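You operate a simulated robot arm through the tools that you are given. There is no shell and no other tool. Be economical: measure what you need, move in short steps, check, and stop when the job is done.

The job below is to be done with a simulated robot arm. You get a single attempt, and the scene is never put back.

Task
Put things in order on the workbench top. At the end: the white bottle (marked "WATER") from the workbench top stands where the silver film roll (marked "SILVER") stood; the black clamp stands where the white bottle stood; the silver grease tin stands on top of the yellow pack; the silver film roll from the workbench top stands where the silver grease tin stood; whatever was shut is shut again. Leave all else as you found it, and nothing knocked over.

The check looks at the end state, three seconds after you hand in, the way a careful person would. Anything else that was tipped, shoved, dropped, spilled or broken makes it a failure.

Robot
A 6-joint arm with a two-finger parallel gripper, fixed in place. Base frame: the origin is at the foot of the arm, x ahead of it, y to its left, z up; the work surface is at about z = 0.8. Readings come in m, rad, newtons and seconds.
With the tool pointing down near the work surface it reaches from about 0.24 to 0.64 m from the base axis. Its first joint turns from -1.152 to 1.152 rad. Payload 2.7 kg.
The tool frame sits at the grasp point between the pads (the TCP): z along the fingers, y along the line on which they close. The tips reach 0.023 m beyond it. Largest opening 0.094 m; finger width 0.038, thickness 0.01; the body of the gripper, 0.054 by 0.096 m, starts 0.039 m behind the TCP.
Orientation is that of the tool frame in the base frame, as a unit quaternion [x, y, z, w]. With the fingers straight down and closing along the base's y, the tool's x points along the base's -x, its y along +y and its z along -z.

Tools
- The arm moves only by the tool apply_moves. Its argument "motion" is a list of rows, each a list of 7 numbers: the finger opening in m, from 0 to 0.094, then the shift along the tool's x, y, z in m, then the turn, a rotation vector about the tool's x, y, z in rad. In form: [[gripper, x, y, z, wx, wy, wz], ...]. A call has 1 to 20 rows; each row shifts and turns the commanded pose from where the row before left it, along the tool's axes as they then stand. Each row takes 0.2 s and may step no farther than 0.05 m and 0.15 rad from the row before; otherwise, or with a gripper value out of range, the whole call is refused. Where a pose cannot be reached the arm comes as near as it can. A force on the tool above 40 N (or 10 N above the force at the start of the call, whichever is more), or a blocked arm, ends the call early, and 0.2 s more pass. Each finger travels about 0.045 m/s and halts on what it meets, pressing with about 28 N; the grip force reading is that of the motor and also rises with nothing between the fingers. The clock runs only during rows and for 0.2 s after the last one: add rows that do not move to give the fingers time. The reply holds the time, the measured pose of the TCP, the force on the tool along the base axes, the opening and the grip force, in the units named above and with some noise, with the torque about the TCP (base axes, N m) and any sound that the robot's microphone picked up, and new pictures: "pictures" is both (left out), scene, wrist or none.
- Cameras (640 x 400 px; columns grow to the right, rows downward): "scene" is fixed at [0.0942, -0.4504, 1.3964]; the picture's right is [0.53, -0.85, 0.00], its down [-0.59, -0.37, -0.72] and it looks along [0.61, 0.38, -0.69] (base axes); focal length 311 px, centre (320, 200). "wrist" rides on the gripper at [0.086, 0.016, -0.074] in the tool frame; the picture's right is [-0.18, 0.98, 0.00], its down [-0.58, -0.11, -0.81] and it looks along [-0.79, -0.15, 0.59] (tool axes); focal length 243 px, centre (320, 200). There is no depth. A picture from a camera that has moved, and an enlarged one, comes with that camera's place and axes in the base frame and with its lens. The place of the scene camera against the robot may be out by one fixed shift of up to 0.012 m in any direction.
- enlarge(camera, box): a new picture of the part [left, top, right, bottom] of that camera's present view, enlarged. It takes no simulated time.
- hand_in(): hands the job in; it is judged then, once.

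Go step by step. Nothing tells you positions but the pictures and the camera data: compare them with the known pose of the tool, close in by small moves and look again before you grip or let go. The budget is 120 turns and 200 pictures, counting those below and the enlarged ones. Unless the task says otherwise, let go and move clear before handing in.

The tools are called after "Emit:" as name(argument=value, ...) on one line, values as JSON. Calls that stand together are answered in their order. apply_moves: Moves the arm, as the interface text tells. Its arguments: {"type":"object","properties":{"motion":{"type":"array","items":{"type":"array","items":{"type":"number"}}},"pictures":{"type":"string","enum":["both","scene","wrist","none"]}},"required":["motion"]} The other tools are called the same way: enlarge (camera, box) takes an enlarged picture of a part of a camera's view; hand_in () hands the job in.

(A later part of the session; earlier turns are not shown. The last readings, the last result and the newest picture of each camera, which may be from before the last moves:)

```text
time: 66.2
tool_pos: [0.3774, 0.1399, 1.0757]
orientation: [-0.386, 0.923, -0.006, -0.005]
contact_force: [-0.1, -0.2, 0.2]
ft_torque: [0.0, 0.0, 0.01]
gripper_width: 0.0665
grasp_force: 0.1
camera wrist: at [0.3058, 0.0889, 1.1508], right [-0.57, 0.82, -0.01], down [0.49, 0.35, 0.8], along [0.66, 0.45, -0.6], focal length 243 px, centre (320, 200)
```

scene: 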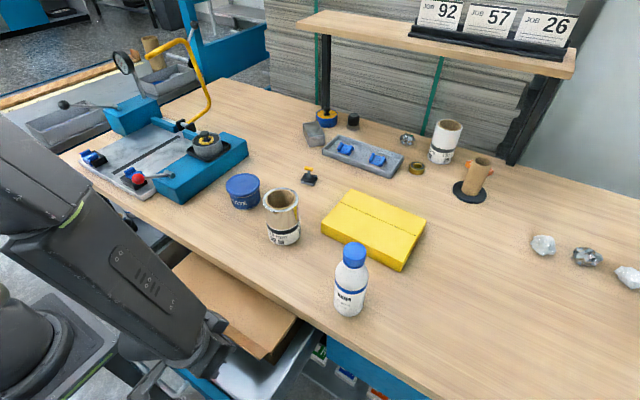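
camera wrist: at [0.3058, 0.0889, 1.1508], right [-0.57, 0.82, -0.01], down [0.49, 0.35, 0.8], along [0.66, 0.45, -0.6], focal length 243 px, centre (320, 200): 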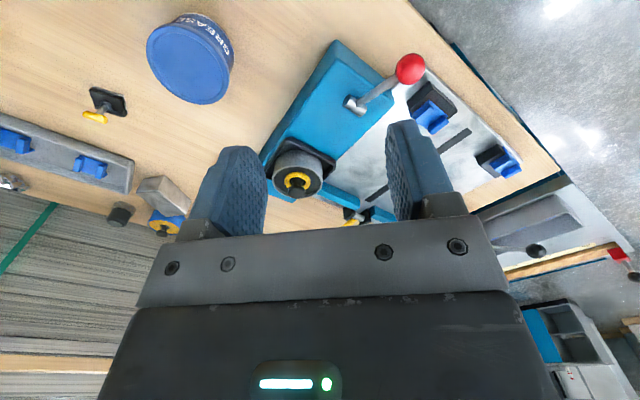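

Emit:
enlarge(camera="wrist", box=[240, 110, 400, 210])

Emit:
enlarge(camera="scene", box=[180, 120, 270, 176])

Emit:
enlarge(camera="scene", box=[300, 100, 372, 145])

```text
4.00 times, centred on (320, 160) of wrist
camera zoom: at [0.3058, 0.0889, 1.1508], right [-0.57, 0.82, -0.01], down [0.49, 0.35, 0.8], along [0.66, 0.45, -0.6], focal length 970 px, centre (320, 360)
```

zoom: 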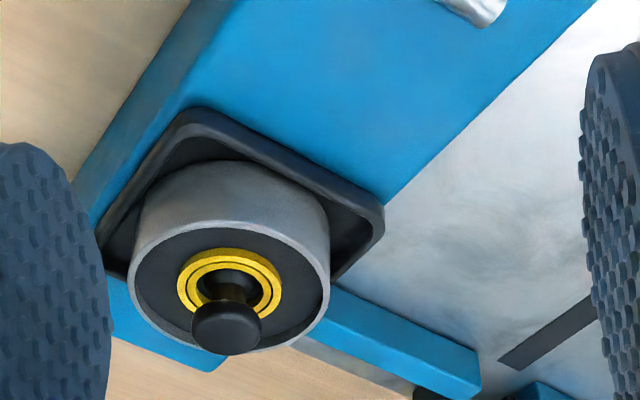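

```text
7.11 times, centred on (225, 148) of scene
camera zoom: at [0.0942, -0.4504, 1.3964], right [0.53, -0.85, 0.0], down [-0.59, -0.37, -0.72], along [0.61, 0.38, -0.69], focal length 2209 px, centre (996, 570)
```

zoom: 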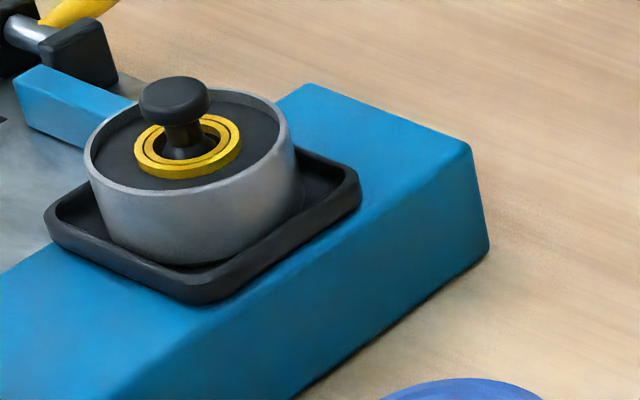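

```text
8.89 times, centred on (336, 122) of scene
camera zoom: at [0.0942, -0.4504, 1.3964], right [0.53, -0.85, 0.0], down [-0.59, -0.37, -0.72], along [0.61, 0.38, -0.69], focal length 2762 px, centre (178, 889)
```

zoom: 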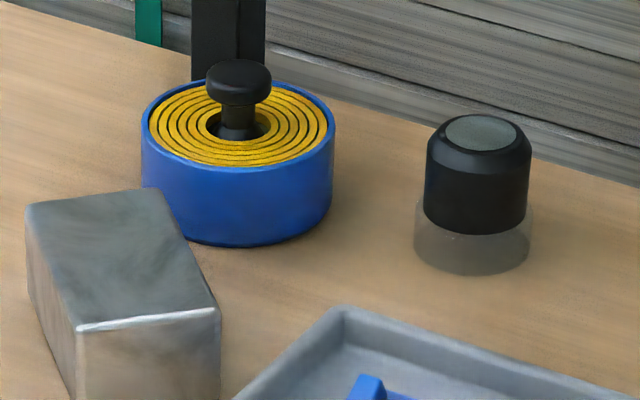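

Those are cable/strap reels, so not it either. I'll physically test the box in the drawer by pinching the up-angled tab and seeing whether the lid lifts. First I'll restore the yaw for closing along x.

Emit:
apply_moves(motion=[[0.06, 0, 0, 0, 0, 0, 0.1475], [0.06, 0, 0, 0, 0, 0, 0.1475], [0.06, 0, 0, 0, 0, 0, 0.1475], [0.06, 0, 0, 0, 0, 0, 0.1475], [0.06, 0, 0, 0, 0, 0, 0.1475], [0.06, 0, 0, 0, 0, 0, 0.1475], [0.06, 0, 0, 0, 0, 0, 0.1475], [0.06, 0, 0, 0, 0, 0, 0.1475], [0.06, 0, 0, 0, 0, 0, 0.1475], [0.06, 0, 0, 0, 0, 0, 0.1475], [0.06, 0, 0, 0, 0, 0, 0.1475], [0.06, 0, 0, 0, 0, 0, 0.1475], [0.06, 0, 0, 0, 0, 0, 0.1475], [0.06, 0, 0, 0, 0, 0, 0.1475], [0.06, 0, 0, 0, 0, 0, 0.1475], [0.06, 0, 0, 0, 0, 0, 0.1475], [0.06, -0.04, -0.03, 0, 0, 0, 0], [0.06, -0.04, -0.03, 0, 0, 0, 0], [0.06, -0.04, -0.03, 0, 0, 0, 0], [0.06, -0.04, -0.03, 0, 0, 0, 0]], pictures="wrist")

```text
time: 70.4
tool_pos: [0.257, -0.0214, 1.0787]
orientation: [0.705, 0.709, -0.007, 0.003]
contact_force: [-0.8, -0.2, -0.2]
ft_torque: [0.03, 0.04, 0.0]
gripper_width: 0.0599
grasp_force: 0.1
camera wrist: at [0.2748, 0.0635, 1.1515], right [0.98, -0.18, 0.0], down [-0.1, -0.57, 0.81], along [-0.15, -0.8, -0.58], focal length 243 px, centre (320, 200)
```

wrist: 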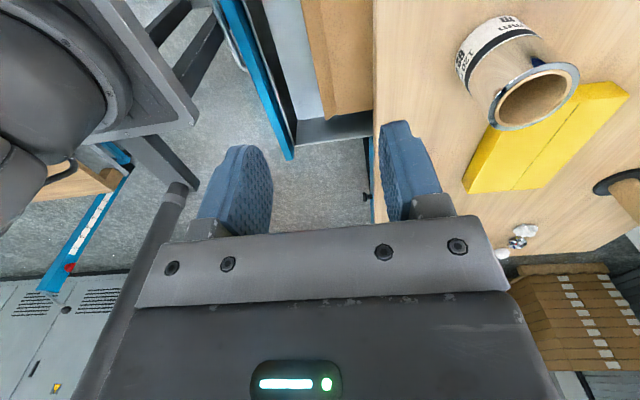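

A different side of the roll's label is visible here. I'll read it while I'm in position.

Emit:
enlarge(camera="wrist", box=[440, 0, 600, 140])

Emit:
enlarge(camera="wrist", box=[200, 0, 400, 160])

```text
2.86 times, centred on (520, 70) of wrist
camera zoom: at [0.2748, 0.0635, 1.1515], right [0.98, -0.18, 0.0], down [-0.1, -0.57, 0.81], along [-0.15, -0.8, -0.58], focal length 693 px, centre (-251, 571)
```

zoom: 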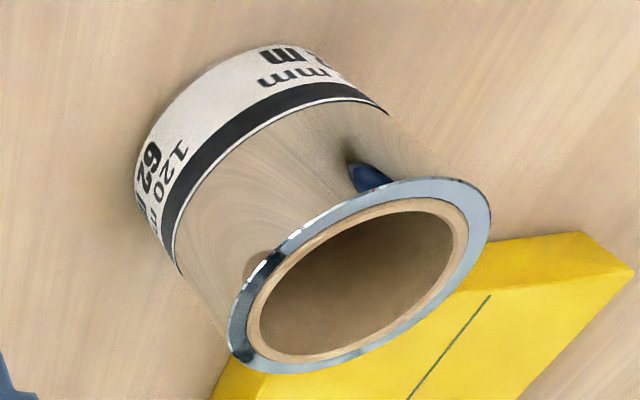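

```text
2.50 times, centred on (300, 80) of wrist
camera zoom: at [0.2748, 0.0635, 1.1515], right [0.98, -0.18, 0.0], down [-0.1, -0.57, 0.81], along [-0.15, -0.8, -0.58], focal length 606 px, centre (370, 500)
```

zoom: 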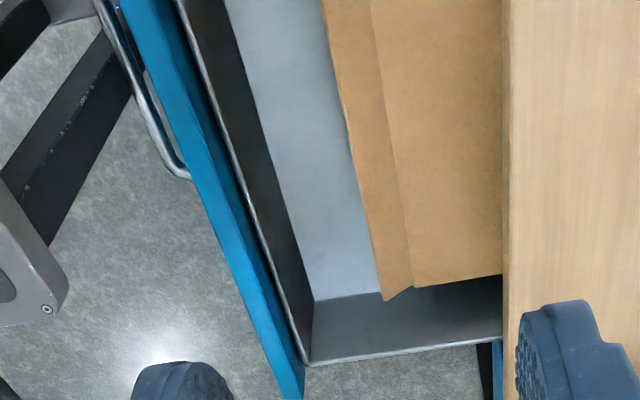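

I'm descending over the tab with a modest opening.

Emit:
apply_moves(motion=[[0.04, -0.04, -0.01, 0.02, 0, 0, 0], [0.04, -0.04, -0.01, 0.02, 0, 0, 0], [0.04, -0.019, -0.006, 0.04, 0, 0, 0], [0.04, 0, 0, 0.05, 0, 0, 0], [0.04, 0, 0, 0.05, 0, 0, 0], [0.04, 0, 0, 0.05, 0, 0, 0], [0.04, 0, 0, 0.05, 0, 0, 0], [0.04, 0, 0, 0.02, 0, 0, 0], [0.04, 0, 0, 0, 0, 0, 0]], pictures="wrist")

```text
time: 72.4
tool_pos: [0.2305, -0.1246, 0.8005]
orientation: [0.705, 0.709, -0.004, -0.001]
contact_force: [-0.2, 0.1, 0.0]
ft_torque: [0.02, -0.01, -0.01]
gripper_width: 0.0399
grasp_force: 0.0
out of reach, approached as far as the arm can: row 8
camera wrist: at [0.2481, -0.0396, 0.8737], right [0.98, -0.18, 0.0], down [-0.1, -0.58, 0.81], along [-0.15, -0.8, -0.59], focal length 243 px, centre (320, 200)
```

wrist: 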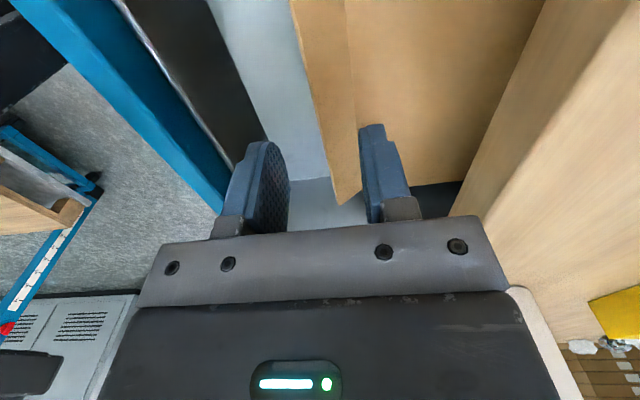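

The alignment straddles the tab. I'll lower and close.

Emit:
apply_moves(motion=[[0.04, -0.01, 0.001, 0.025, 0, 0, 0], [0.04, 0, 0, 0.027, 0, 0, 0], [0.025, 0, 0, 0, 0, 0, 0], [0.01, 0, 0, 0, 0, 0, 0], [0.0, 0, 0, 0, 0, 0, 0], [0.0, 0, 0, 0, 0, 0, 0]], pictures="wrist")

```text
time: 73.8
tool_pos: [0.2215, -0.1194, 0.7925]
orientation: [0.706, 0.709, 0.003, 0.001]
contact_force: [-0.4, 0.2, 0.6]
ft_torque: [0.0, -0.02, 0.02]
gripper_width: 0.0001
grasp_force: 27.5
out of reach, approached as far as the arm can: row 1, 2
camera wrist: at [0.2374, -0.035, 0.8663], right [0.98, -0.18, 0.01], down [-0.11, -0.59, 0.8], along [-0.14, -0.79, -0.6], focal length 243 px, centre (320, 200)
```

wrist: 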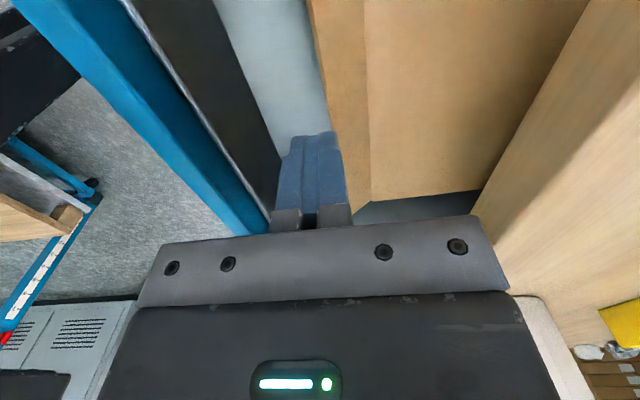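

That spot is just inside the reach limit. I'll shift to y≈-0.19, where the radius is larger, and retry.

Emit:
apply_moves(motion=[[0.03, 0, 0.005, -0.02, 0, 0, 0], [0.04, -0.035, 0.003, 0, 0, 0, 0], [0.04, -0.035, 0.002, 0, 0, 0, 0], [0.04, 0, 0.0, 0, 0, 0, 0]], pictures="wrist")

```text
time: 74.8
tool_pos: [0.2413, -0.1952, 0.7933]
orientation: [0.706, 0.708, -0.007, 0.004]
contact_force: [0.0, -0.7, -0.9]
ft_torque: [-0.01, -0.02, 0.02]
gripper_width: 0.04
grasp_force: 0.1
out of reach, approached as far as the arm can: row 1
camera wrist: at [0.2587, -0.1093, 0.8664], right [0.98, -0.18, 0.0], down [-0.1, -0.57, 0.81], along [-0.15, -0.8, -0.58], focal length 243 px, centre (320, 200)
```

wrist: 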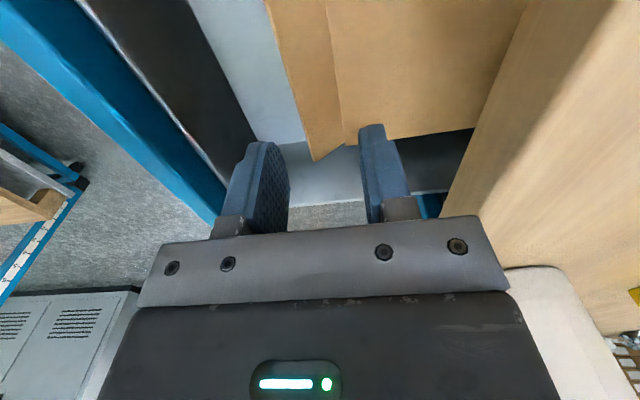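

Good. I'll correct x to 0.231, lower to z≈0.747 and close on the tab.

Emit:
apply_moves(motion=[[0.04, 0, -0.0105, 0.0, 0, 0, 0], [0.04, 0, 0, 0.025, 0, 0, 0], [0.04, 0, 0, 0.021, 0, 0, 0], [0.03, 0, 0, 0, 0, 0, 0], [0.015, 0, 0, 0, 0, 0, 0], [0.0, 0, 0, 0, 0, 0, 0], [0.0, 0, 0, 0, 0, 0, 0]], pictures="wrist")

```text
time: 76.4
tool_pos: [0.2207, -0.1962, 0.7592]
orientation: [0.706, 0.709, 0.002, 0.005]
contact_force: [0.1, -0.6, 5.0]
ft_torque: [0.04, 0.04, 0.02]
gripper_width: 0.0
grasp_force: 27.6
out of reach, approached as far as the arm can: row 3
camera wrist: at [0.2359, -0.1107, 0.8322], right [0.98, -0.18, 0.01], down [-0.11, -0.58, 0.81], along [-0.14, -0.79, -0.59], focal length 243 px, centre (320, 200)
```

wrist: 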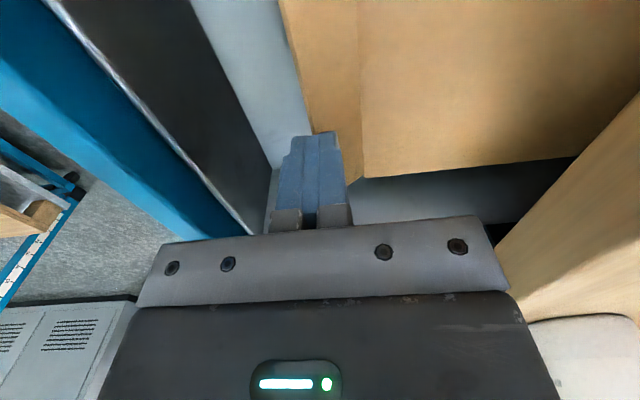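

The fingers closed just in front of the tab because the arm drifted to x=0.221. I'll rise slightly, open, shift +x and retry.

Emit:
apply_moves(motion=[[0.0, 0, 0, -0.02, 0, 0, 0], [0.03, 0, 0.013, 0.0, 0, 0, 0], [0.05, 0, 0, 0, 0, 0, 0], [0.05, 0, 0.0, 0.0, 0, 0, 0], [0.05, 0, 0, 0.01, 0, 0, 0], [0.05, 0, 0, 0.01, 0, 0, 0], [0.05, 0, 0, 0.01, 0, 0, 0]], pictures="wrist")

```text
time: 78.0
tool_pos: [0.2429, -0.1942, 0.759]
orientation: [0.706, 0.708, -0.005, 0.002]
contact_force: [-0.5, -0.2, 0.9]
ft_torque: [-0.03, 0.02, 0.0]
gripper_width: 0.0502
grasp_force: 0.1
out of reach, approached as far as the arm can: row 6, 7
camera wrist: at [0.2601, -0.1097, 0.8318], right [0.98, -0.18, 0.0], down [-0.1, -0.57, 0.81], along [-0.15, -0.8, -0.58], focal length 243 px, centre (320, 200)
```

wrist: 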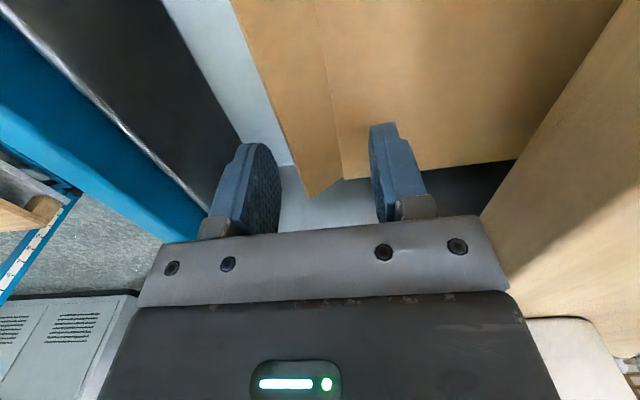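

The arm refuses to go lower here, although it reached lower poses earlier. I'll look at the scene to see the arm's posture.

Emit:
apply_moves(motion=[[0.05, 0, 0, -0.02, 0, 0, 0], [0.05, 0, 0, -0.02, 0, 0, 0]], pictures="scene")

```text
time: 78.6
tool_pos: [0.2449, -0.1953, 0.7989]
orientation: [0.706, 0.708, -0.006, 0.003]
contact_force: [-0.1, 0.3, 0.0]
ft_torque: [-0.01, 0.0, -0.01]
gripper_width: 0.0498
grasp_force: 0.1
```

scene: 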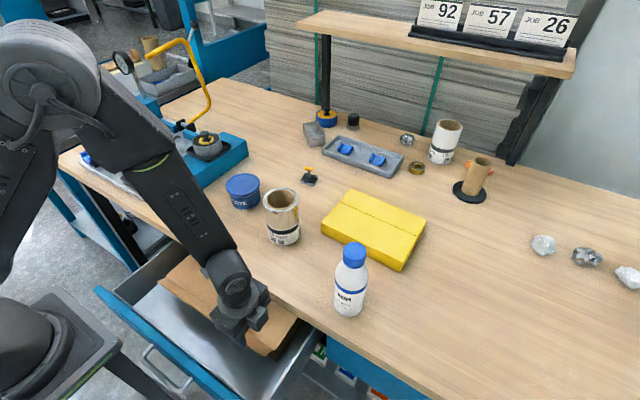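

I'll retry with small steps.

Emit:
apply_moves(motion=[[0.05, 0, -0.004, 0.005, 0, 0, 0], [0.05, 0, -0.004, 0.005, 0, 0, 0], [0.05, 0, -0.002, 0.006, 0, 0, 0], [0.05, 0, 0, 0.006, 0, 0, 0], [0.05, 0, 0, 0.006, 0, 0, 0], [0.05, 0, 0, 0.006, 0, 0, 0], [0.05, 0, 0, 0.006, 0, 0, 0], [0.05, 0, 0, 0.006, 0, 0, 0], [0.05, 0, 0, 0.006, 0, 0, 0]], pictures="wrist")

```text
time: 80.6
tool_pos: [0.234, -0.1963, 0.7528]
orientation: [0.706, 0.708, -0.002, 0.001]
contact_force: [0.5, -0.3, -0.7]
ft_torque: [0.04, 0.01, -0.04]
gripper_width: 0.05
grasp_force: 0.1
out of reach, approached as far as the arm can: row 7, 9
camera wrist: at [0.2507, -0.1108, 0.8269], right [0.98, -0.18, 0.0], down [-0.11, -0.58, 0.81], along [-0.15, -0.8, -0.59], focal length 243 px, centre (320, 200)
```

wrist: 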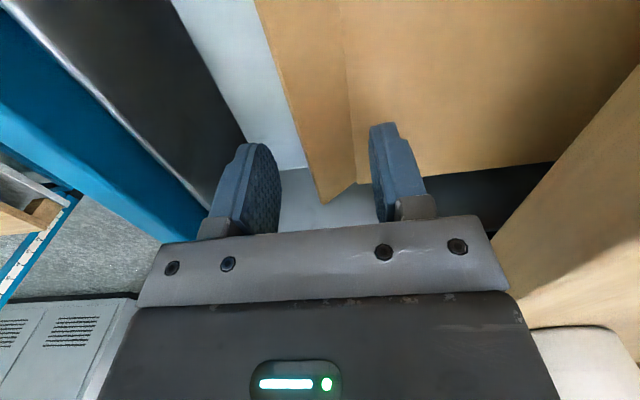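

Nearly there. I'll lower slightly more, then close on the tab.

Emit:
apply_moves(motion=[[0.05, 0, -0.002, 0.003, 0, 0, 0], [0.05, 0, 0, 0.003, 0, 0, 0], [0.035, 0, 0, 0, 0, 0, 0], [0.02, 0, 0, 0, 0, 0, 0], [0.0, 0, 0, 0, 0, 0, 0], [0.0, 0, 0, 0, 0, 0, 0], [0.0, 0, 0, 0, 0, 0, 0]], pictures="wrist")

```text
time: 82.2
tool_pos: [0.2348, -0.1974, 0.7505]
orientation: [0.706, 0.708, -0.002, 0.0]
contact_force: [-1.3, 1.5, 5.8]
ft_torque: [-0.2, -0.27, -0.05]
gripper_width: 0.0117
grasp_force: 28.0
out of reach, approached as far as the arm can: row 1
camera wrist: at [0.2509, -0.1111, 0.8244], right [0.98, -0.18, 0.0], down [-0.11, -0.58, 0.81], along [-0.15, -0.8, -0.59], focal length 243 px, centre (320, 200)
```

wrist: 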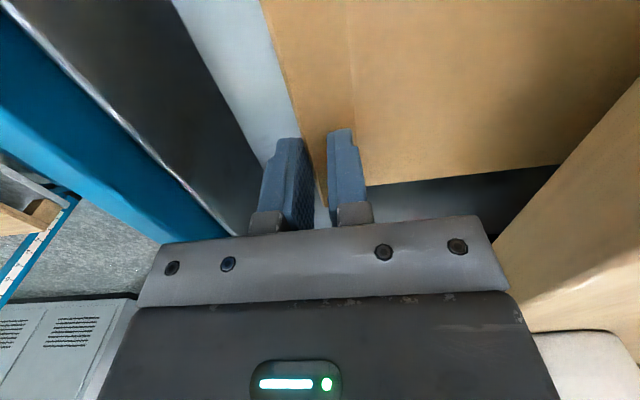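

The gripper is holding the tab (width 0.012). I'll lift gently.

Emit:
apply_moves(motion=[[0.0, 0, 0, -0.005, 0, 0, 0], [0.0, 0, 0, -0.005, 0, 0, 0], [0.0, 0, 0, -0.005, 0, 0, 0], [0.0, 0, 0, -0.005, 0, 0, 0], [0.0, 0, 0, -0.005, 0, 0, 0]], pictures="both")

```text
time: 83.4
tool_pos: [0.234, -0.1971, 0.7558]
orientation: [0.706, 0.708, -0.002, 0.0]
contact_force: [1.4, -1.2, -0.8]
ft_torque: [0.3, -0.27, -0.24]
gripper_width: 0.01
grasp_force: 28.5
out of reach, approached as far as the arm can: row 2, 3, 4, 5
camera wrist: at [0.251, -0.1108, 0.8292], right [0.98, -0.18, 0.0], down [-0.1, -0.58, 0.81], along [-0.15, -0.8, -0.59], focal length 243 px, centre (320, 200)
```

scene: 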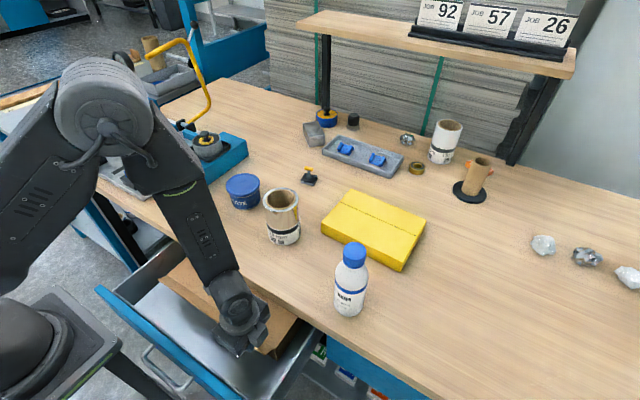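
wrist: 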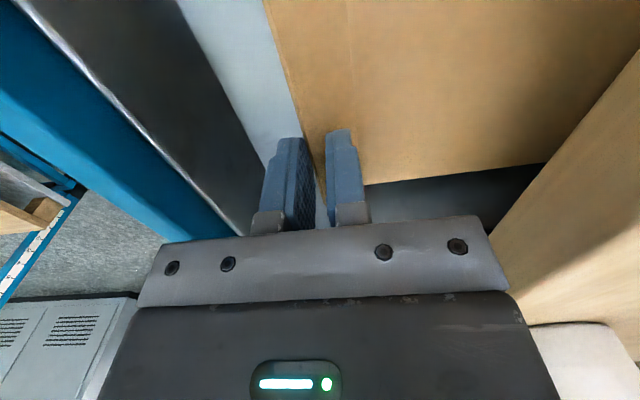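

I'll continue lifting a little more.

Emit:
apply_moves(motion=[[0.0, 0, 0.003, -0.01, 0, 0, 0], [0.0, 0, 0.003, -0.01, 0, 0, 0], [0.0, 0, 0, 0, 0, 0, 0]], pictures="both")

```text
time: 84.2
tool_pos: [0.2399, -0.1946, 0.7755]
orientation: [0.705, 0.709, -0.007, 0.003]
contact_force: [-1.2, -0.3, -0.1]
ft_torque: [0.02, -0.18, 0.09]
gripper_width: 0.0082
grasp_force: 28.1
camera wrist: at [0.257, -0.1095, 0.8485], right [0.98, -0.18, 0.0], down [-0.1, -0.57, 0.81], along [-0.15, -0.8, -0.58], focal length 243 px, centre (320, 200)
```

scene: 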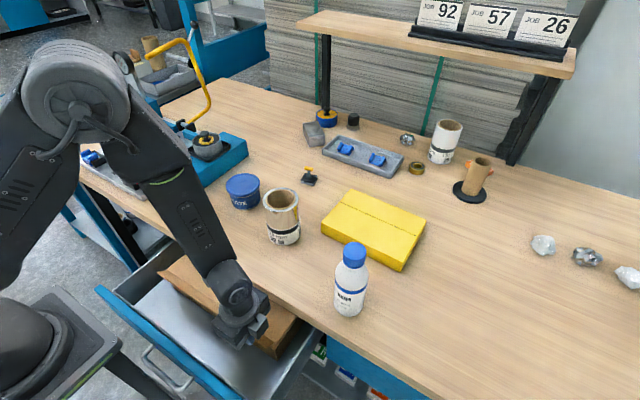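
wrist: 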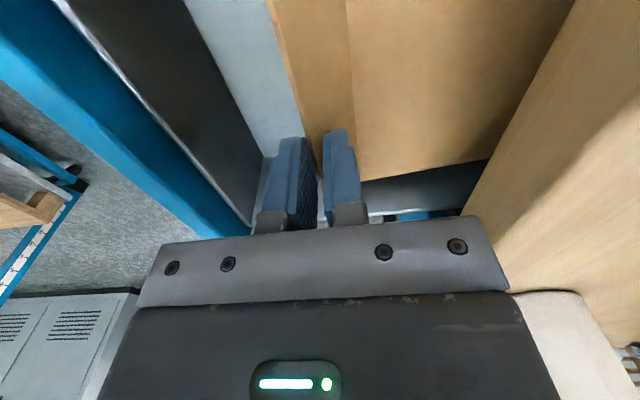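

The tab is moving up easily. I'll zoom in to see the lid.

Emit:
enlarge(camera="scene", box=[210, 280, 330, 380])

```text
4.00 times, centred on (270, 330) of scene
camera zoom: at [0.0942, -0.4504, 1.3964], right [0.53, -0.85, 0.0], down [-0.59, -0.37, -0.72], along [0.61, 0.38, -0.69], focal length 1243 px, centre (520, -320)
```

zoom: 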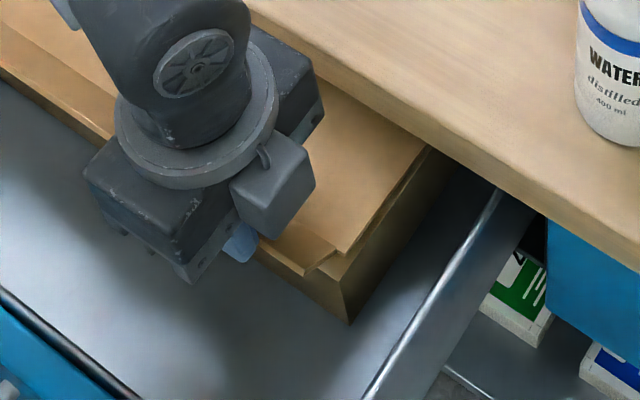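

The lid is a real hinged flap. I'll measure how the gap narrows toward the bench to find the hinge.

Emit:
enlarge(camera="scene", box=[265, 300, 325, 350])

```text
8.00 times, centred on (295, 325) of scene
camera zoom: at [0.0942, -0.4504, 1.3964], right [0.53, -0.85, 0.0], down [-0.59, -0.37, -0.72], along [0.61, 0.38, -0.69], focal length 2486 px, centre (520, -800)
```

zoom: 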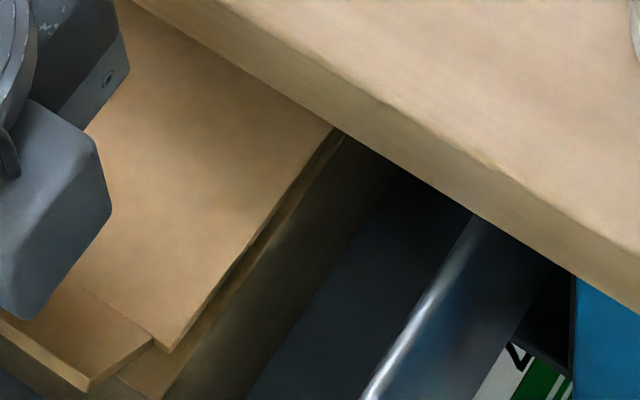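

The gap suggests the hinge is near x≈0.35, so the lid may open far. I'll lift along an arc and watch the forces.

Emit:
apply_moves(motion=[[0.0, 0, 0.003, -0.008, 0, 0, 0], [0.0, 0, 0.004, -0.008, 0, 0, 0], [0.0, 0, 0.004, -0.008, 0, 0, 0], [0.0, 0, 0.005, -0.008, 0, 0, 0], [0.0, 0, 0, 0, 0, 0, 0]], pictures="both")

Emit:
enlarge(camera="scene", box=[220, 280, 330, 370])

```text
time: 85.4
tool_pos: [0.2565, -0.1953, 0.8077]
orientation: [0.706, 0.708, -0.007, 0.003]
contact_force: [0.2, -0.4, 0.1]
ft_torque: [0.05, -0.04, 0.03]
gripper_width: 0.0001
grasp_force: 28.1
camera wrist: at [0.2737, -0.1089, 0.8804], right [0.98, -0.18, 0.0], down [-0.1, -0.57, 0.81], along [-0.15, -0.8, -0.58], focal length 243 px, centre (320, 200)
```

scene: 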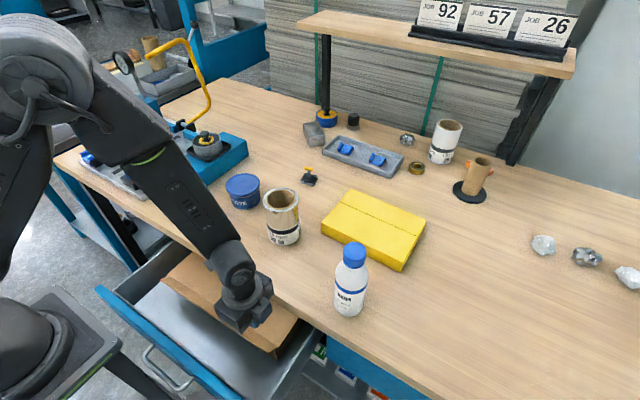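
wrist: 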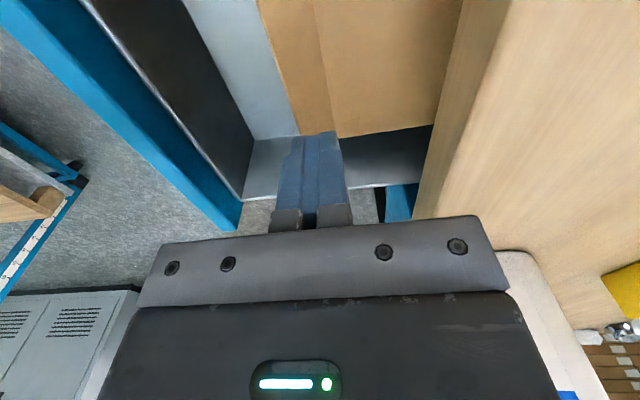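

```text
4.44 times, centred on (275, 325) of scene
camera zoom: at [0.0942, -0.4504, 1.3964], right [0.53, -0.85, 0.0], down [-0.59, -0.37, -0.72], along [0.61, 0.38, -0.69], focal length 1381 px, centre (520, -356)
```

zoom: 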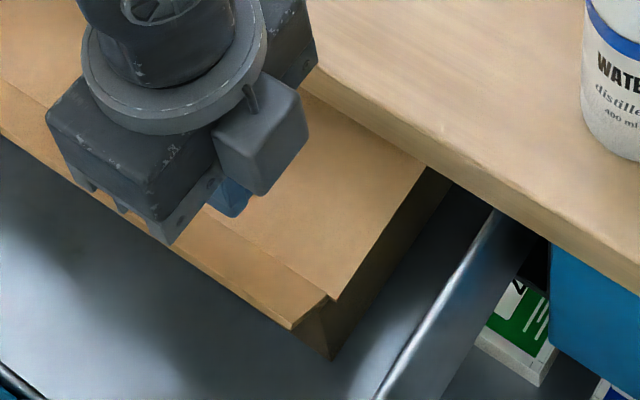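

The tab slipped and the lid fell shut, and the box may have shifted about 1 cm. I'll go back to the earlier high pose to compare views directly.

Emit:
apply_moves(motion=[[0.0, 0, 0, -0.04, 0, 0, 0], [0.0, 0, 0, -0.04, 0, 0, 0], [0.0, 0.02, 0, -0.04, 0, 0, 0], [0.0, 0.02, 0, -0.04, 0, 0, 0], [0.0, 0.03, 0, -0.03, 0, 0, 0], [0.0, 0.03, 0, -0.03, 0, 0, 0], [0.0, 0.03, 0, -0.03, 0, 0, 0], [0.03, 0.03, 0, -0.021, 0, 0, 0], [0.06, 0.014, 0, 0, 0, 0, 0], [0.06, 0, 0, 0, 0, 0, 0]], pictures="both")

Emit:
enlarge(camera="wrist", box=[200, 0, 400, 160])

Emit:
enlarge(camera="scene", box=[80, 230, 340, 400])

```text
time: 87.6
tool_pos: [0.2573, -0.0166, 1.0768]
orientation: [0.706, 0.708, -0.006, 0.004]
contact_force: [-0.1, -0.5, -0.8]
ft_torque: [0.02, 0.0, -0.01]
gripper_width: 0.0597
grasp_force: 0.1
camera wrist: at [0.2747, 0.0698, 1.1497], right [0.98, -0.18, 0.0], down [-0.1, -0.57, 0.81], along [-0.15, -0.8, -0.58], focal length 243 px, centre (320, 200)
```

scene: 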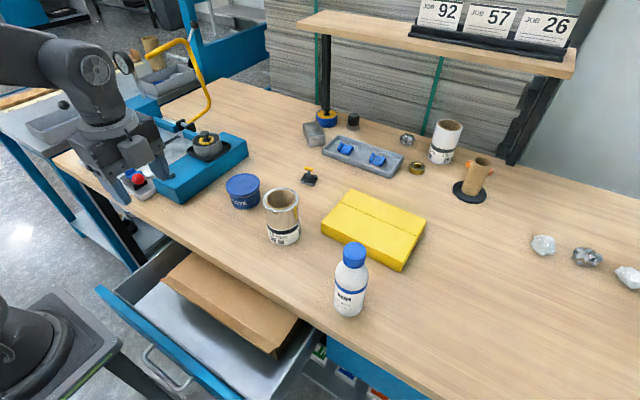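
wrist: 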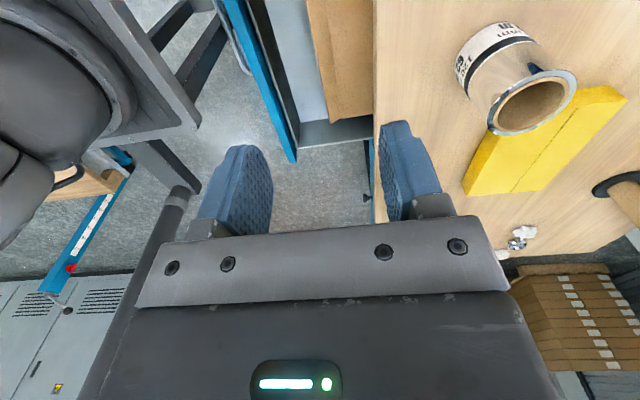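

```text
2.50 times, centred on (300, 80) of wrist
camera zoom: at [0.2747, 0.0698, 1.1497], right [0.98, -0.18, 0.0], down [-0.1, -0.57, 0.81], along [-0.15, -0.8, -0.58], focal length 606 px, centre (370, 500)
```

zoom: 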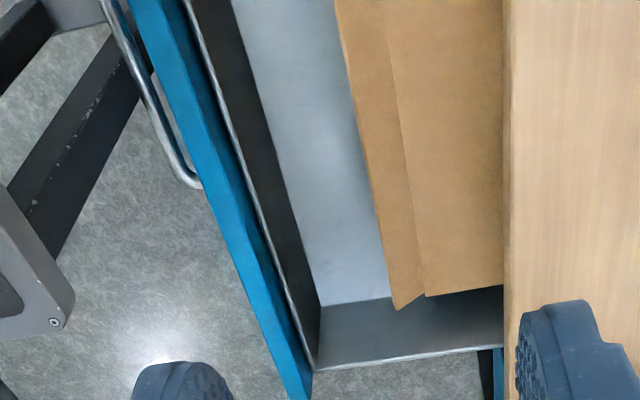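

```text
2.35 times, centred on (210, 315) of scene
camera zoom: at [0.0942, -0.4504, 1.3964], right [0.53, -0.85, 0.0], down [-0.59, -0.37, -0.72], along [0.61, 0.38, -0.69], focal length 731 px, centre (579, -71)
```

zoom: 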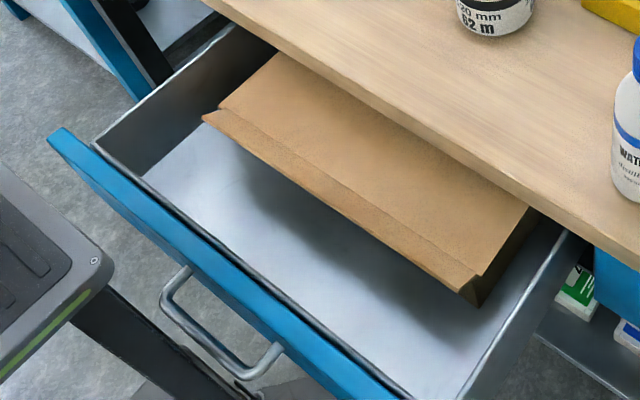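

The box is nearly back where it was, shifted under 1 cm. It fills the drawer to the back and can't open under the bench, so it's a dead end. I'll re-check the labels on both film rolls, since the task says one is marked "SILVER".

Emit:
enlarge(camera="scene", box=[255, 180, 311, 250])

Emit:
enlarge(camera="scene", box=[400, 110, 480, 170])

Emit:
enlarge(camera="scene", box=[215, 165, 275, 215])

```text
5.71 times, centred on (283, 215) of scene
camera zoom: at [0.0942, -0.4504, 1.3964], right [0.53, -0.85, 0.0], down [-0.59, -0.37, -0.72], along [0.61, 0.38, -0.69], focal length 1775 px, centre (531, 114)
```

zoom: 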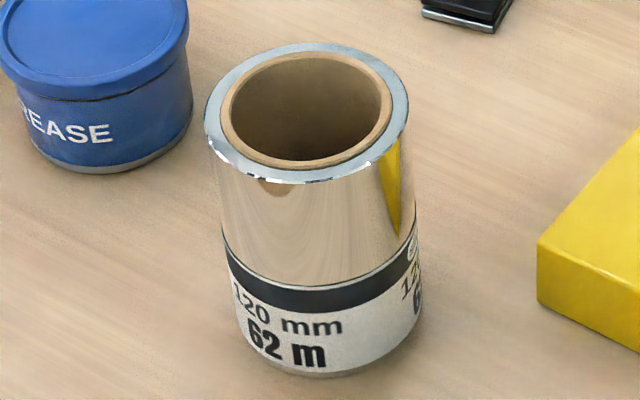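

```text
6.67 times, centred on (440, 140) of scene
camera zoom: at [0.0942, -0.4504, 1.3964], right [0.53, -0.85, 0.0], down [-0.59, -0.37, -0.72], along [0.61, 0.38, -0.69], focal length 2071 px, centre (-480, 600)
```

zoom: 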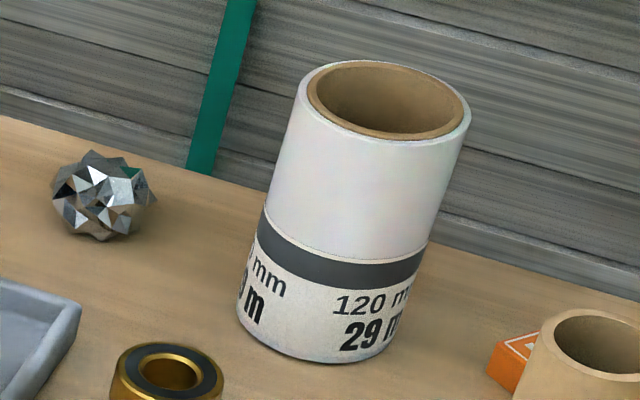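

```text
8.00 times, centred on (245, 190) of scene
camera zoom: at [0.0942, -0.4504, 1.3964], right [0.53, -0.85, 0.0], down [-0.59, -0.37, -0.72], along [0.61, 0.38, -0.69], focal length 2486 px, centre (920, 280)
```

zoom: 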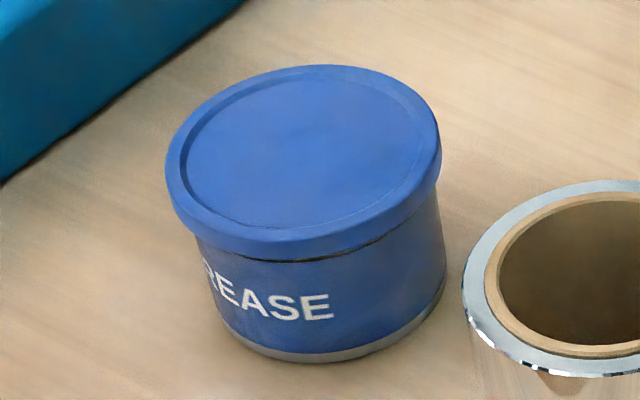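

The GREASE tin shows a silver metal rim under its blue label and lid. It's the only grease tin and it fits the whole chain, so it must be the "silver grease tin". I'll shut the drawer first, starting by moving in front of its face at y≈-0.225.

Emit:
apply_moves(motion=[[0.03, -0.05, 0, 0, 0, 0, 0], [0.0, -0.05, 0, 0.0, 0, 0, 0], [0.0, -0.05, 0, 0, 0, 0, 0], [0.0, -0.045, 0, 0, 0, 0, 0], [0.0, -0.015, -0.03, 0.02, 0, 0, 0], [0.0, 0, -0.03, 0.03, 0, 0, 0], [0.0, 0, -0.03, 0.03, 0, 0, 0], [0.0, 0, -0.03, 0.03, 0, 0, 0], [0.0, 0, -0.03, 0.03, 0, 0, 0], [0.0, 0, 0, 0.04, 0, 0, 0], [0.0, 0, 0, 0.04, 0, 0, 0], [0.0, 0, 0, 0, 0, 0, 0]], pictures="both")

```text
time: 90.2
tool_pos: [0.1062, -0.2308, 0.8598]
orientation: [0.705, 0.709, -0.007, 0.004]
contact_force: [-0.6, -0.1, -0.2]
ft_torque: [-0.04, 0.04, 0.01]
gripper_width: 0.0001
grasp_force: 28.3
camera wrist: at [0.1237, -0.1445, 0.9324], right [0.98, -0.18, 0.0], down [-0.1, -0.57, 0.82], along [-0.15, -0.8, -0.58], focal length 243 px, centre (320, 200)
```

scene: 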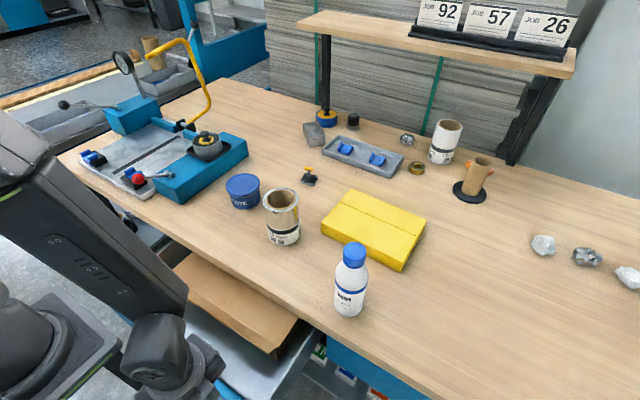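
wrist: 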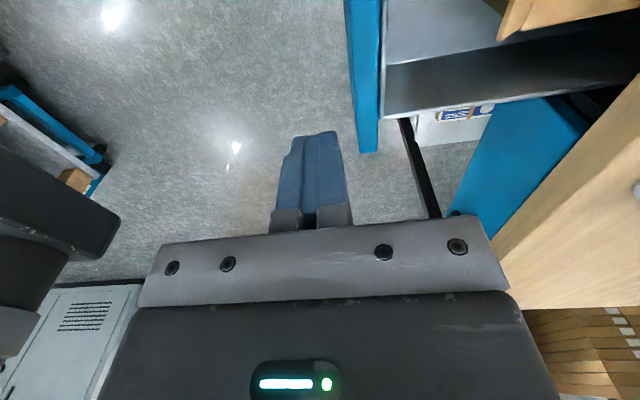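

The fingers are in front of the face. I'll lower and push the drawer shut gently.

Emit:
apply_moves(motion=[[0.0, 0, 0, 0.04, 0, 0, 0], [0.0, 0, 0, 0.04, 0, 0, 0], [0.0, 0, 0, 0.04, 0, 0, 0], [0.0, 0, 0.01, 0, 0, 0, 0], [0.0, 0, 0.01, 0, 0, 0, 0], [0.0, 0, 0.01, 0, 0, 0, 0], [0.0, 0, 0.012, 0, 0, 0, 0], [0.0, 0, 0.012, 0, 0, 0, 0], [0.0, 0, 0.012, 0, 0, 0, 0], [0.0, 0, 0.012, 0, 0, 0, 0], [0.0, 0, 0.012, 0, 0, 0, 0], [0.0, 0, 0.012, 0, 0, 0, 0], [0.0, 0, 0.012, 0, 0, 0, 0], [0.0, 0, 0.012, 0, 0, 0, 0], [0.0, 0, 0.012, 0, 0, 0, 0], [0.0, 0, 0.008, 0, 0, 0, 0], [0.0, 0, 0.004, 0, 0, 0, 0], [0.0, 0, 0, 0, 0, 0, 0]], pictures="both")

```text
time: 94.0
tool_pos: [0.2044, -0.1919, 0.7348]
orientation: [0.706, 0.708, -0.004, 0.009]
contact_force: [-0.1, -0.1, 0.6]
ft_torque: [0.0, 0.02, -0.01]
gripper_width: 0.0001
grasp_force: 27.5
out of reach, approached as far as the arm can: row 9, 10, 11, 12, 13, 14, 15, 16, 17
camera wrist: at [0.2202, -0.1063, 0.8089], right [0.98, -0.18, 0.01], down [-0.11, -0.57, 0.82], along [-0.14, -0.8, -0.58], focal length 243 px, centre (320, 200)
```

scene: 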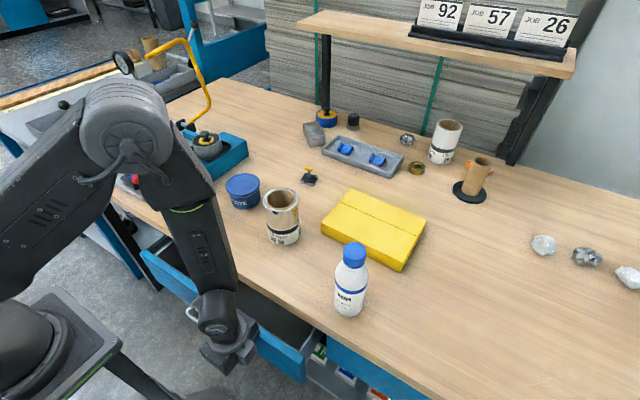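
wrist: 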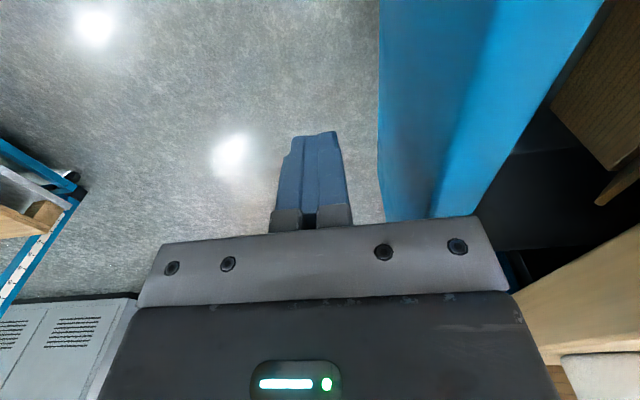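

The drawer is partly shut (face at x≈0.247). I'll raise to z≈0.768 so the palm clears the bench top, and push on the face's upper edge until it's nearly closed.

Emit:
apply_moves(motion=[[0.0, 0, 0, -0.02, 0, 0, 0], [0.0, 0, 0, -0.014, 0, 0, 0], [0.0, 0, 0, 0, 0, 0, 0]], pictures="none")

```text
time: 94.8
tool_pos: [0.2127, -0.1696, 0.7588]
orientation: [0.706, 0.708, 0.002, 0.002]
contact_force: [0.2, 0.3, -0.5]
ft_torque: [-0.01, 0.02, -0.03]
gripper_width: 0.0
grasp_force: 28.1
out of reach, approached as far as the arm can: row 1, 2
```

Emit:
apply_moves(motion=[[0.0, -0.015, 0, -0.02, 0, 0, 0], [0.0, -0.015, 0, -0.01, 0, 0, 0], [0.0, -0.01, 0, 0, 0, 0, 0], [0.0, 0, 0, 0, 0, 0, 0]], pictures="none")

```text
time: 95.8
tool_pos: [0.2014, -0.1985, 0.7782]
orientation: [0.705, 0.709, -0.001, 0.001]
contact_force: [-0.3, 0.0, -0.2]
ft_torque: [-0.03, -0.02, -0.01]
gripper_width: 0.0
grasp_force: 27.4
out of reach, approached as far as the arm can: row 1, 2
```

Now I'll push at this height, lowering 1 cm for overlap with the face.

Emit:
apply_moves(motion=[[0.0, 0, 0.01, 0.005, 0, 0, 0], [0.0, 0, 0.01, 0.005, 0, 0, 0], [0.0, 0, 0.01, 0, 0, 0, 0], [0.0, 0, 0.008, 0, 0, 0, 0], [0.0, 0, 0.008, 0, 0, 0, 0], [0.0, 0, 0.008, 0, 0, 0, 0], [0.0, 0, 0.008, 0, 0, 0, 0], [0.0, 0, 0.008, 0, 0, 0, 0], [0.0, 0, 0.008, 0, 0, 0, 0], [0.0, 0, 0.008, 0, 0, 0, 0], [0.0, 0, 0.008, 0, 0, 0, 0], [0.0, 0, 0.006, 0, 0, 0, 0], [0.0, 0, 0, 0, 0, 0, 0]], pictures="both")

```text
time: 98.6
tool_pos: [0.3081, -0.1896, 0.7669]
orientation: [0.706, 0.708, -0.007, 0.003]
contact_force: [-2.6, -0.6, 1.8]
ft_torque: [0.0, -0.11, -0.09]
gripper_width: 0.0
grasp_force: 28.1
out of reach, approached as far as the arm can: row 2
camera wrist: at [0.3239, -0.1032, 0.8398], right [0.98, -0.18, 0.0], down [-0.1, -0.57, 0.81], along [-0.15, -0.8, -0.58], focal length 243 px, centre (320, 200)
```

scene: 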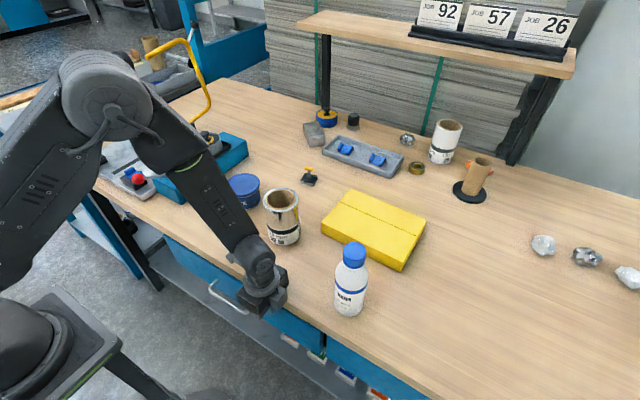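
wrist: 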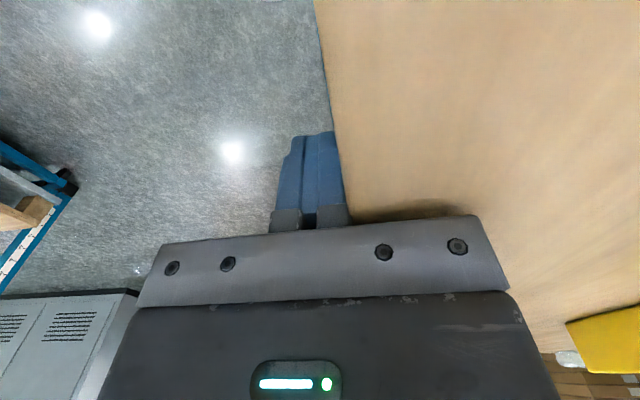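

Nearly closed. I'll back away and compare the handle position with the first view to see the remaining gap.

Emit:
apply_moves(motion=[[0.0, 0, -0.015, 0, 0, 0, 0], [0.0, 0, -0.02, -0.04, 0, 0, 0], [0.01, 0.03, -0.01, -0.03, 0, 0, 0], [0.02, 0.04, -0.004, -0.03, 0, 0, 0], [0.02, 0.04, 0, 0, 0, 0, 0], [0.02, 0.028, 0, 0, 0, 0, 0], [0.02, 0, 0, 0, 0, 0, 0]], pictures="wrist")

Emit:
enlarge(camera="wrist", box=[320, 0, 480, 120])

```text
refused: row 4 steps farther than a row can; nothing moved
```

```text
3.33 times, centred on (400, 60) of wrist
camera zoom: at [0.3239, -0.1032, 0.8398], right [0.98, -0.18, 0.0], down [-0.1, -0.57, 0.81], along [-0.15, -0.8, -0.58], focal length 809 px, centre (53, 667)
```

zoom: 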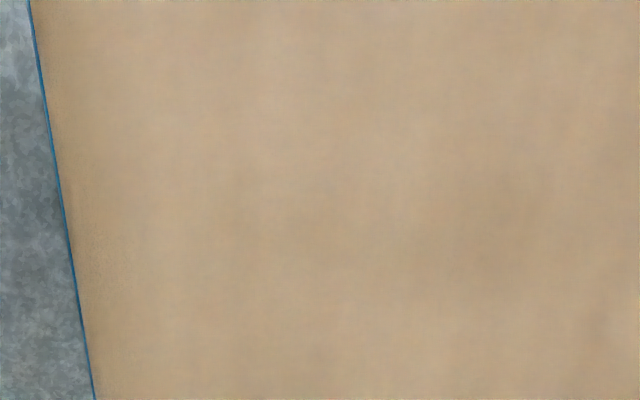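

Emit:
apply_moves(motion=[[0.0, 0, -0.015, 0, 0, 0, 0], [0.0, 0, -0.02, -0.04, 0, 0, 0], [0.01, 0.03, -0.01, -0.03, 0, 0, 0], [0.02, 0.035, -0.008, -0.03, 0, 0, 0], [0.02, 0.04, 0, 0, 0, 0, 0], [0.02, 0.032, 0, 0, 0, 0, 0], [0.02, 0, 0, 0, 0, 0, 0]], pictures="wrist")

Emit:
enlarge(camera="wrist", box=[320, 0, 480, 120])

```text
time: 100.2
tool_pos: [0.2533, -0.0504, 0.8652]
orientation: [0.706, 0.709, -0.007, 0.003]
contact_force: [-0.1, -0.6, -0.5]
ft_torque: [-0.01, 0.04, 0.04]
gripper_width: 0.02
grasp_force: 0.1
camera wrist: at [0.27, 0.0364, 0.9383], right [0.98, -0.18, 0.0], down [-0.1, -0.57, 0.81], along [-0.15, -0.8, -0.58], focal length 243 px, centre (320, 200)
```

wrist: 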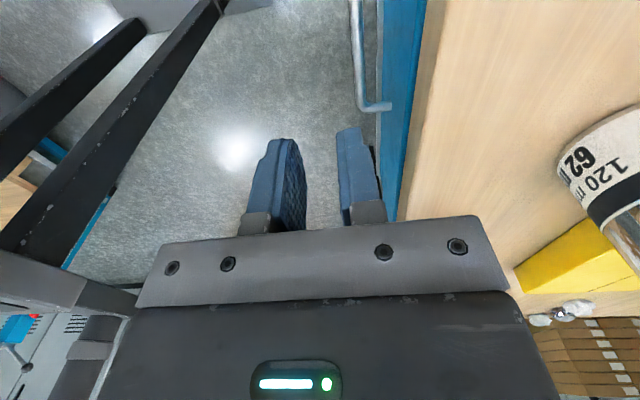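

```text
3.33 times, centred on (400, 60) of wrist
camera zoom: at [0.27, 0.0364, 0.9383], right [0.98, -0.18, 0.0], down [-0.1, -0.57, 0.81], along [-0.15, -0.8, -0.58], focal length 809 px, centre (53, 667)
```

zoom: 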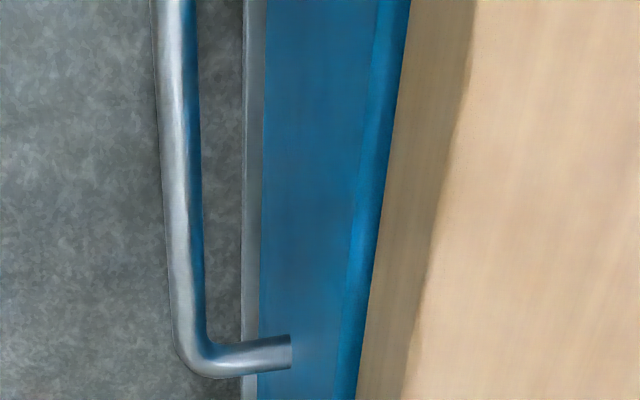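

About 7 mm remain. I'll lower in front of the bar with a small opening and push it to its original position (bar front 0.2866).

Emit:
apply_moves(motion=[[0.02, -0.02, -0.003, 0.02, 0, 0, 0], [0.02, 0, 0, 0.04, 0, 0, 0], [0.02, 0, 0, 0.04, 0, 0, 0], [0.02, 0, 0, 0.035, 0, 0, 0], [0.02, 0, 0, 0.03, 0, 0, 0], [0.02, 0, 0, 0, 0, 0, 0]], pictures="wrist")

```text
time: 101.6
tool_pos: [0.2556, -0.0746, 0.7017]
orientation: [0.706, 0.708, -0.007, 0.002]
contact_force: [0.7, -0.2, -0.6]
ft_torque: [-0.01, 0.0, -0.02]
gripper_width: 0.0201
grasp_force: 0.0
out of reach, approached as far as the arm can: row 2, 3, 5
camera wrist: at [0.2722, 0.0117, 0.7736], right [0.98, -0.18, 0.0], down [-0.1, -0.57, 0.82], along [-0.15, -0.8, -0.58], focal length 243 px, centre (320, 200)
```

wrist: 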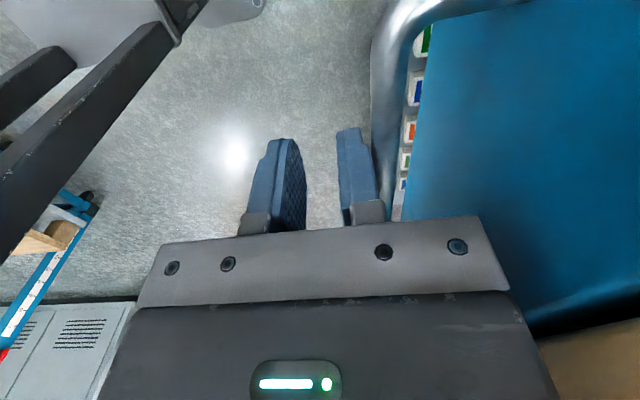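

Positioned in front of the bar. I'll push gently to x≈0.267.

Emit:
apply_moves(motion=[[0.02, 0, 0.004, 0, 0, 0, 0], [0.02, 0, 0.004, 0, 0, 0, 0], [0.02, 0, 0.003, 0, 0, 0, 0], [0.02, 0, 0.002, 0, 0, 0, 0], [0.02, 0, 0.002, 0, 0, 0, 0], [0.02, 0, 0, 0, 0, 0, 0]], pictures="wrist")

```text
time: 103.0
tool_pos: [0.2674, -0.0725, 0.7009]
orientation: [0.706, 0.708, -0.009, 0.0]
contact_force: [-20.4, -2.3, 0.9]
ft_torque: [0.04, -0.02, -0.19]
gripper_width: 0.0112
grasp_force: 0.0
camera wrist: at [0.2847, 0.0123, 0.7738], right [0.98, -0.18, -0.01], down [-0.1, -0.57, 0.81], along [-0.15, -0.8, -0.58], focal length 243 px, centre (320, 200)
```

wrist: 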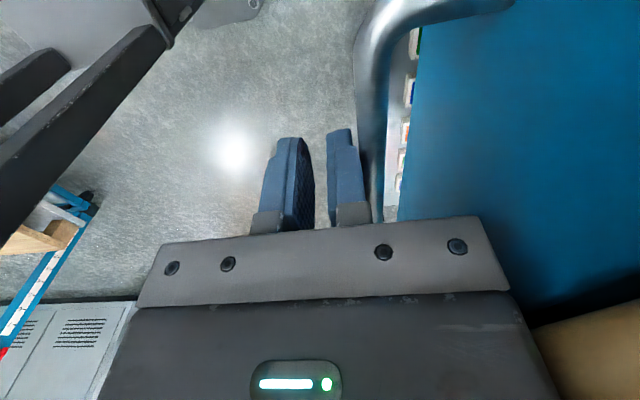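

The bar resists at about x=0.283. I'll use the finger's opening force to press a bit more and see whether it yields.

Emit:
apply_moves(motion=[[0.03, 0, 0, 0, 0, 0, 0], [0.03, 0, 0, 0, 0, 0, 0], [0.03, 0, 0, 0, 0, 0, 0], [0.03, 0, 0, 0, 0, 0, 0]], pictures="none")

```text
time: 104.0
tool_pos: [0.2648, -0.0732, 0.7006]
orientation: [0.706, 0.708, -0.01, -0.001]
contact_force: [-31.4, -8.7, -3.6]
ft_torque: [-0.01, 0.1, -0.38]
gripper_width: 0.0162
grasp_force: 0.0
```

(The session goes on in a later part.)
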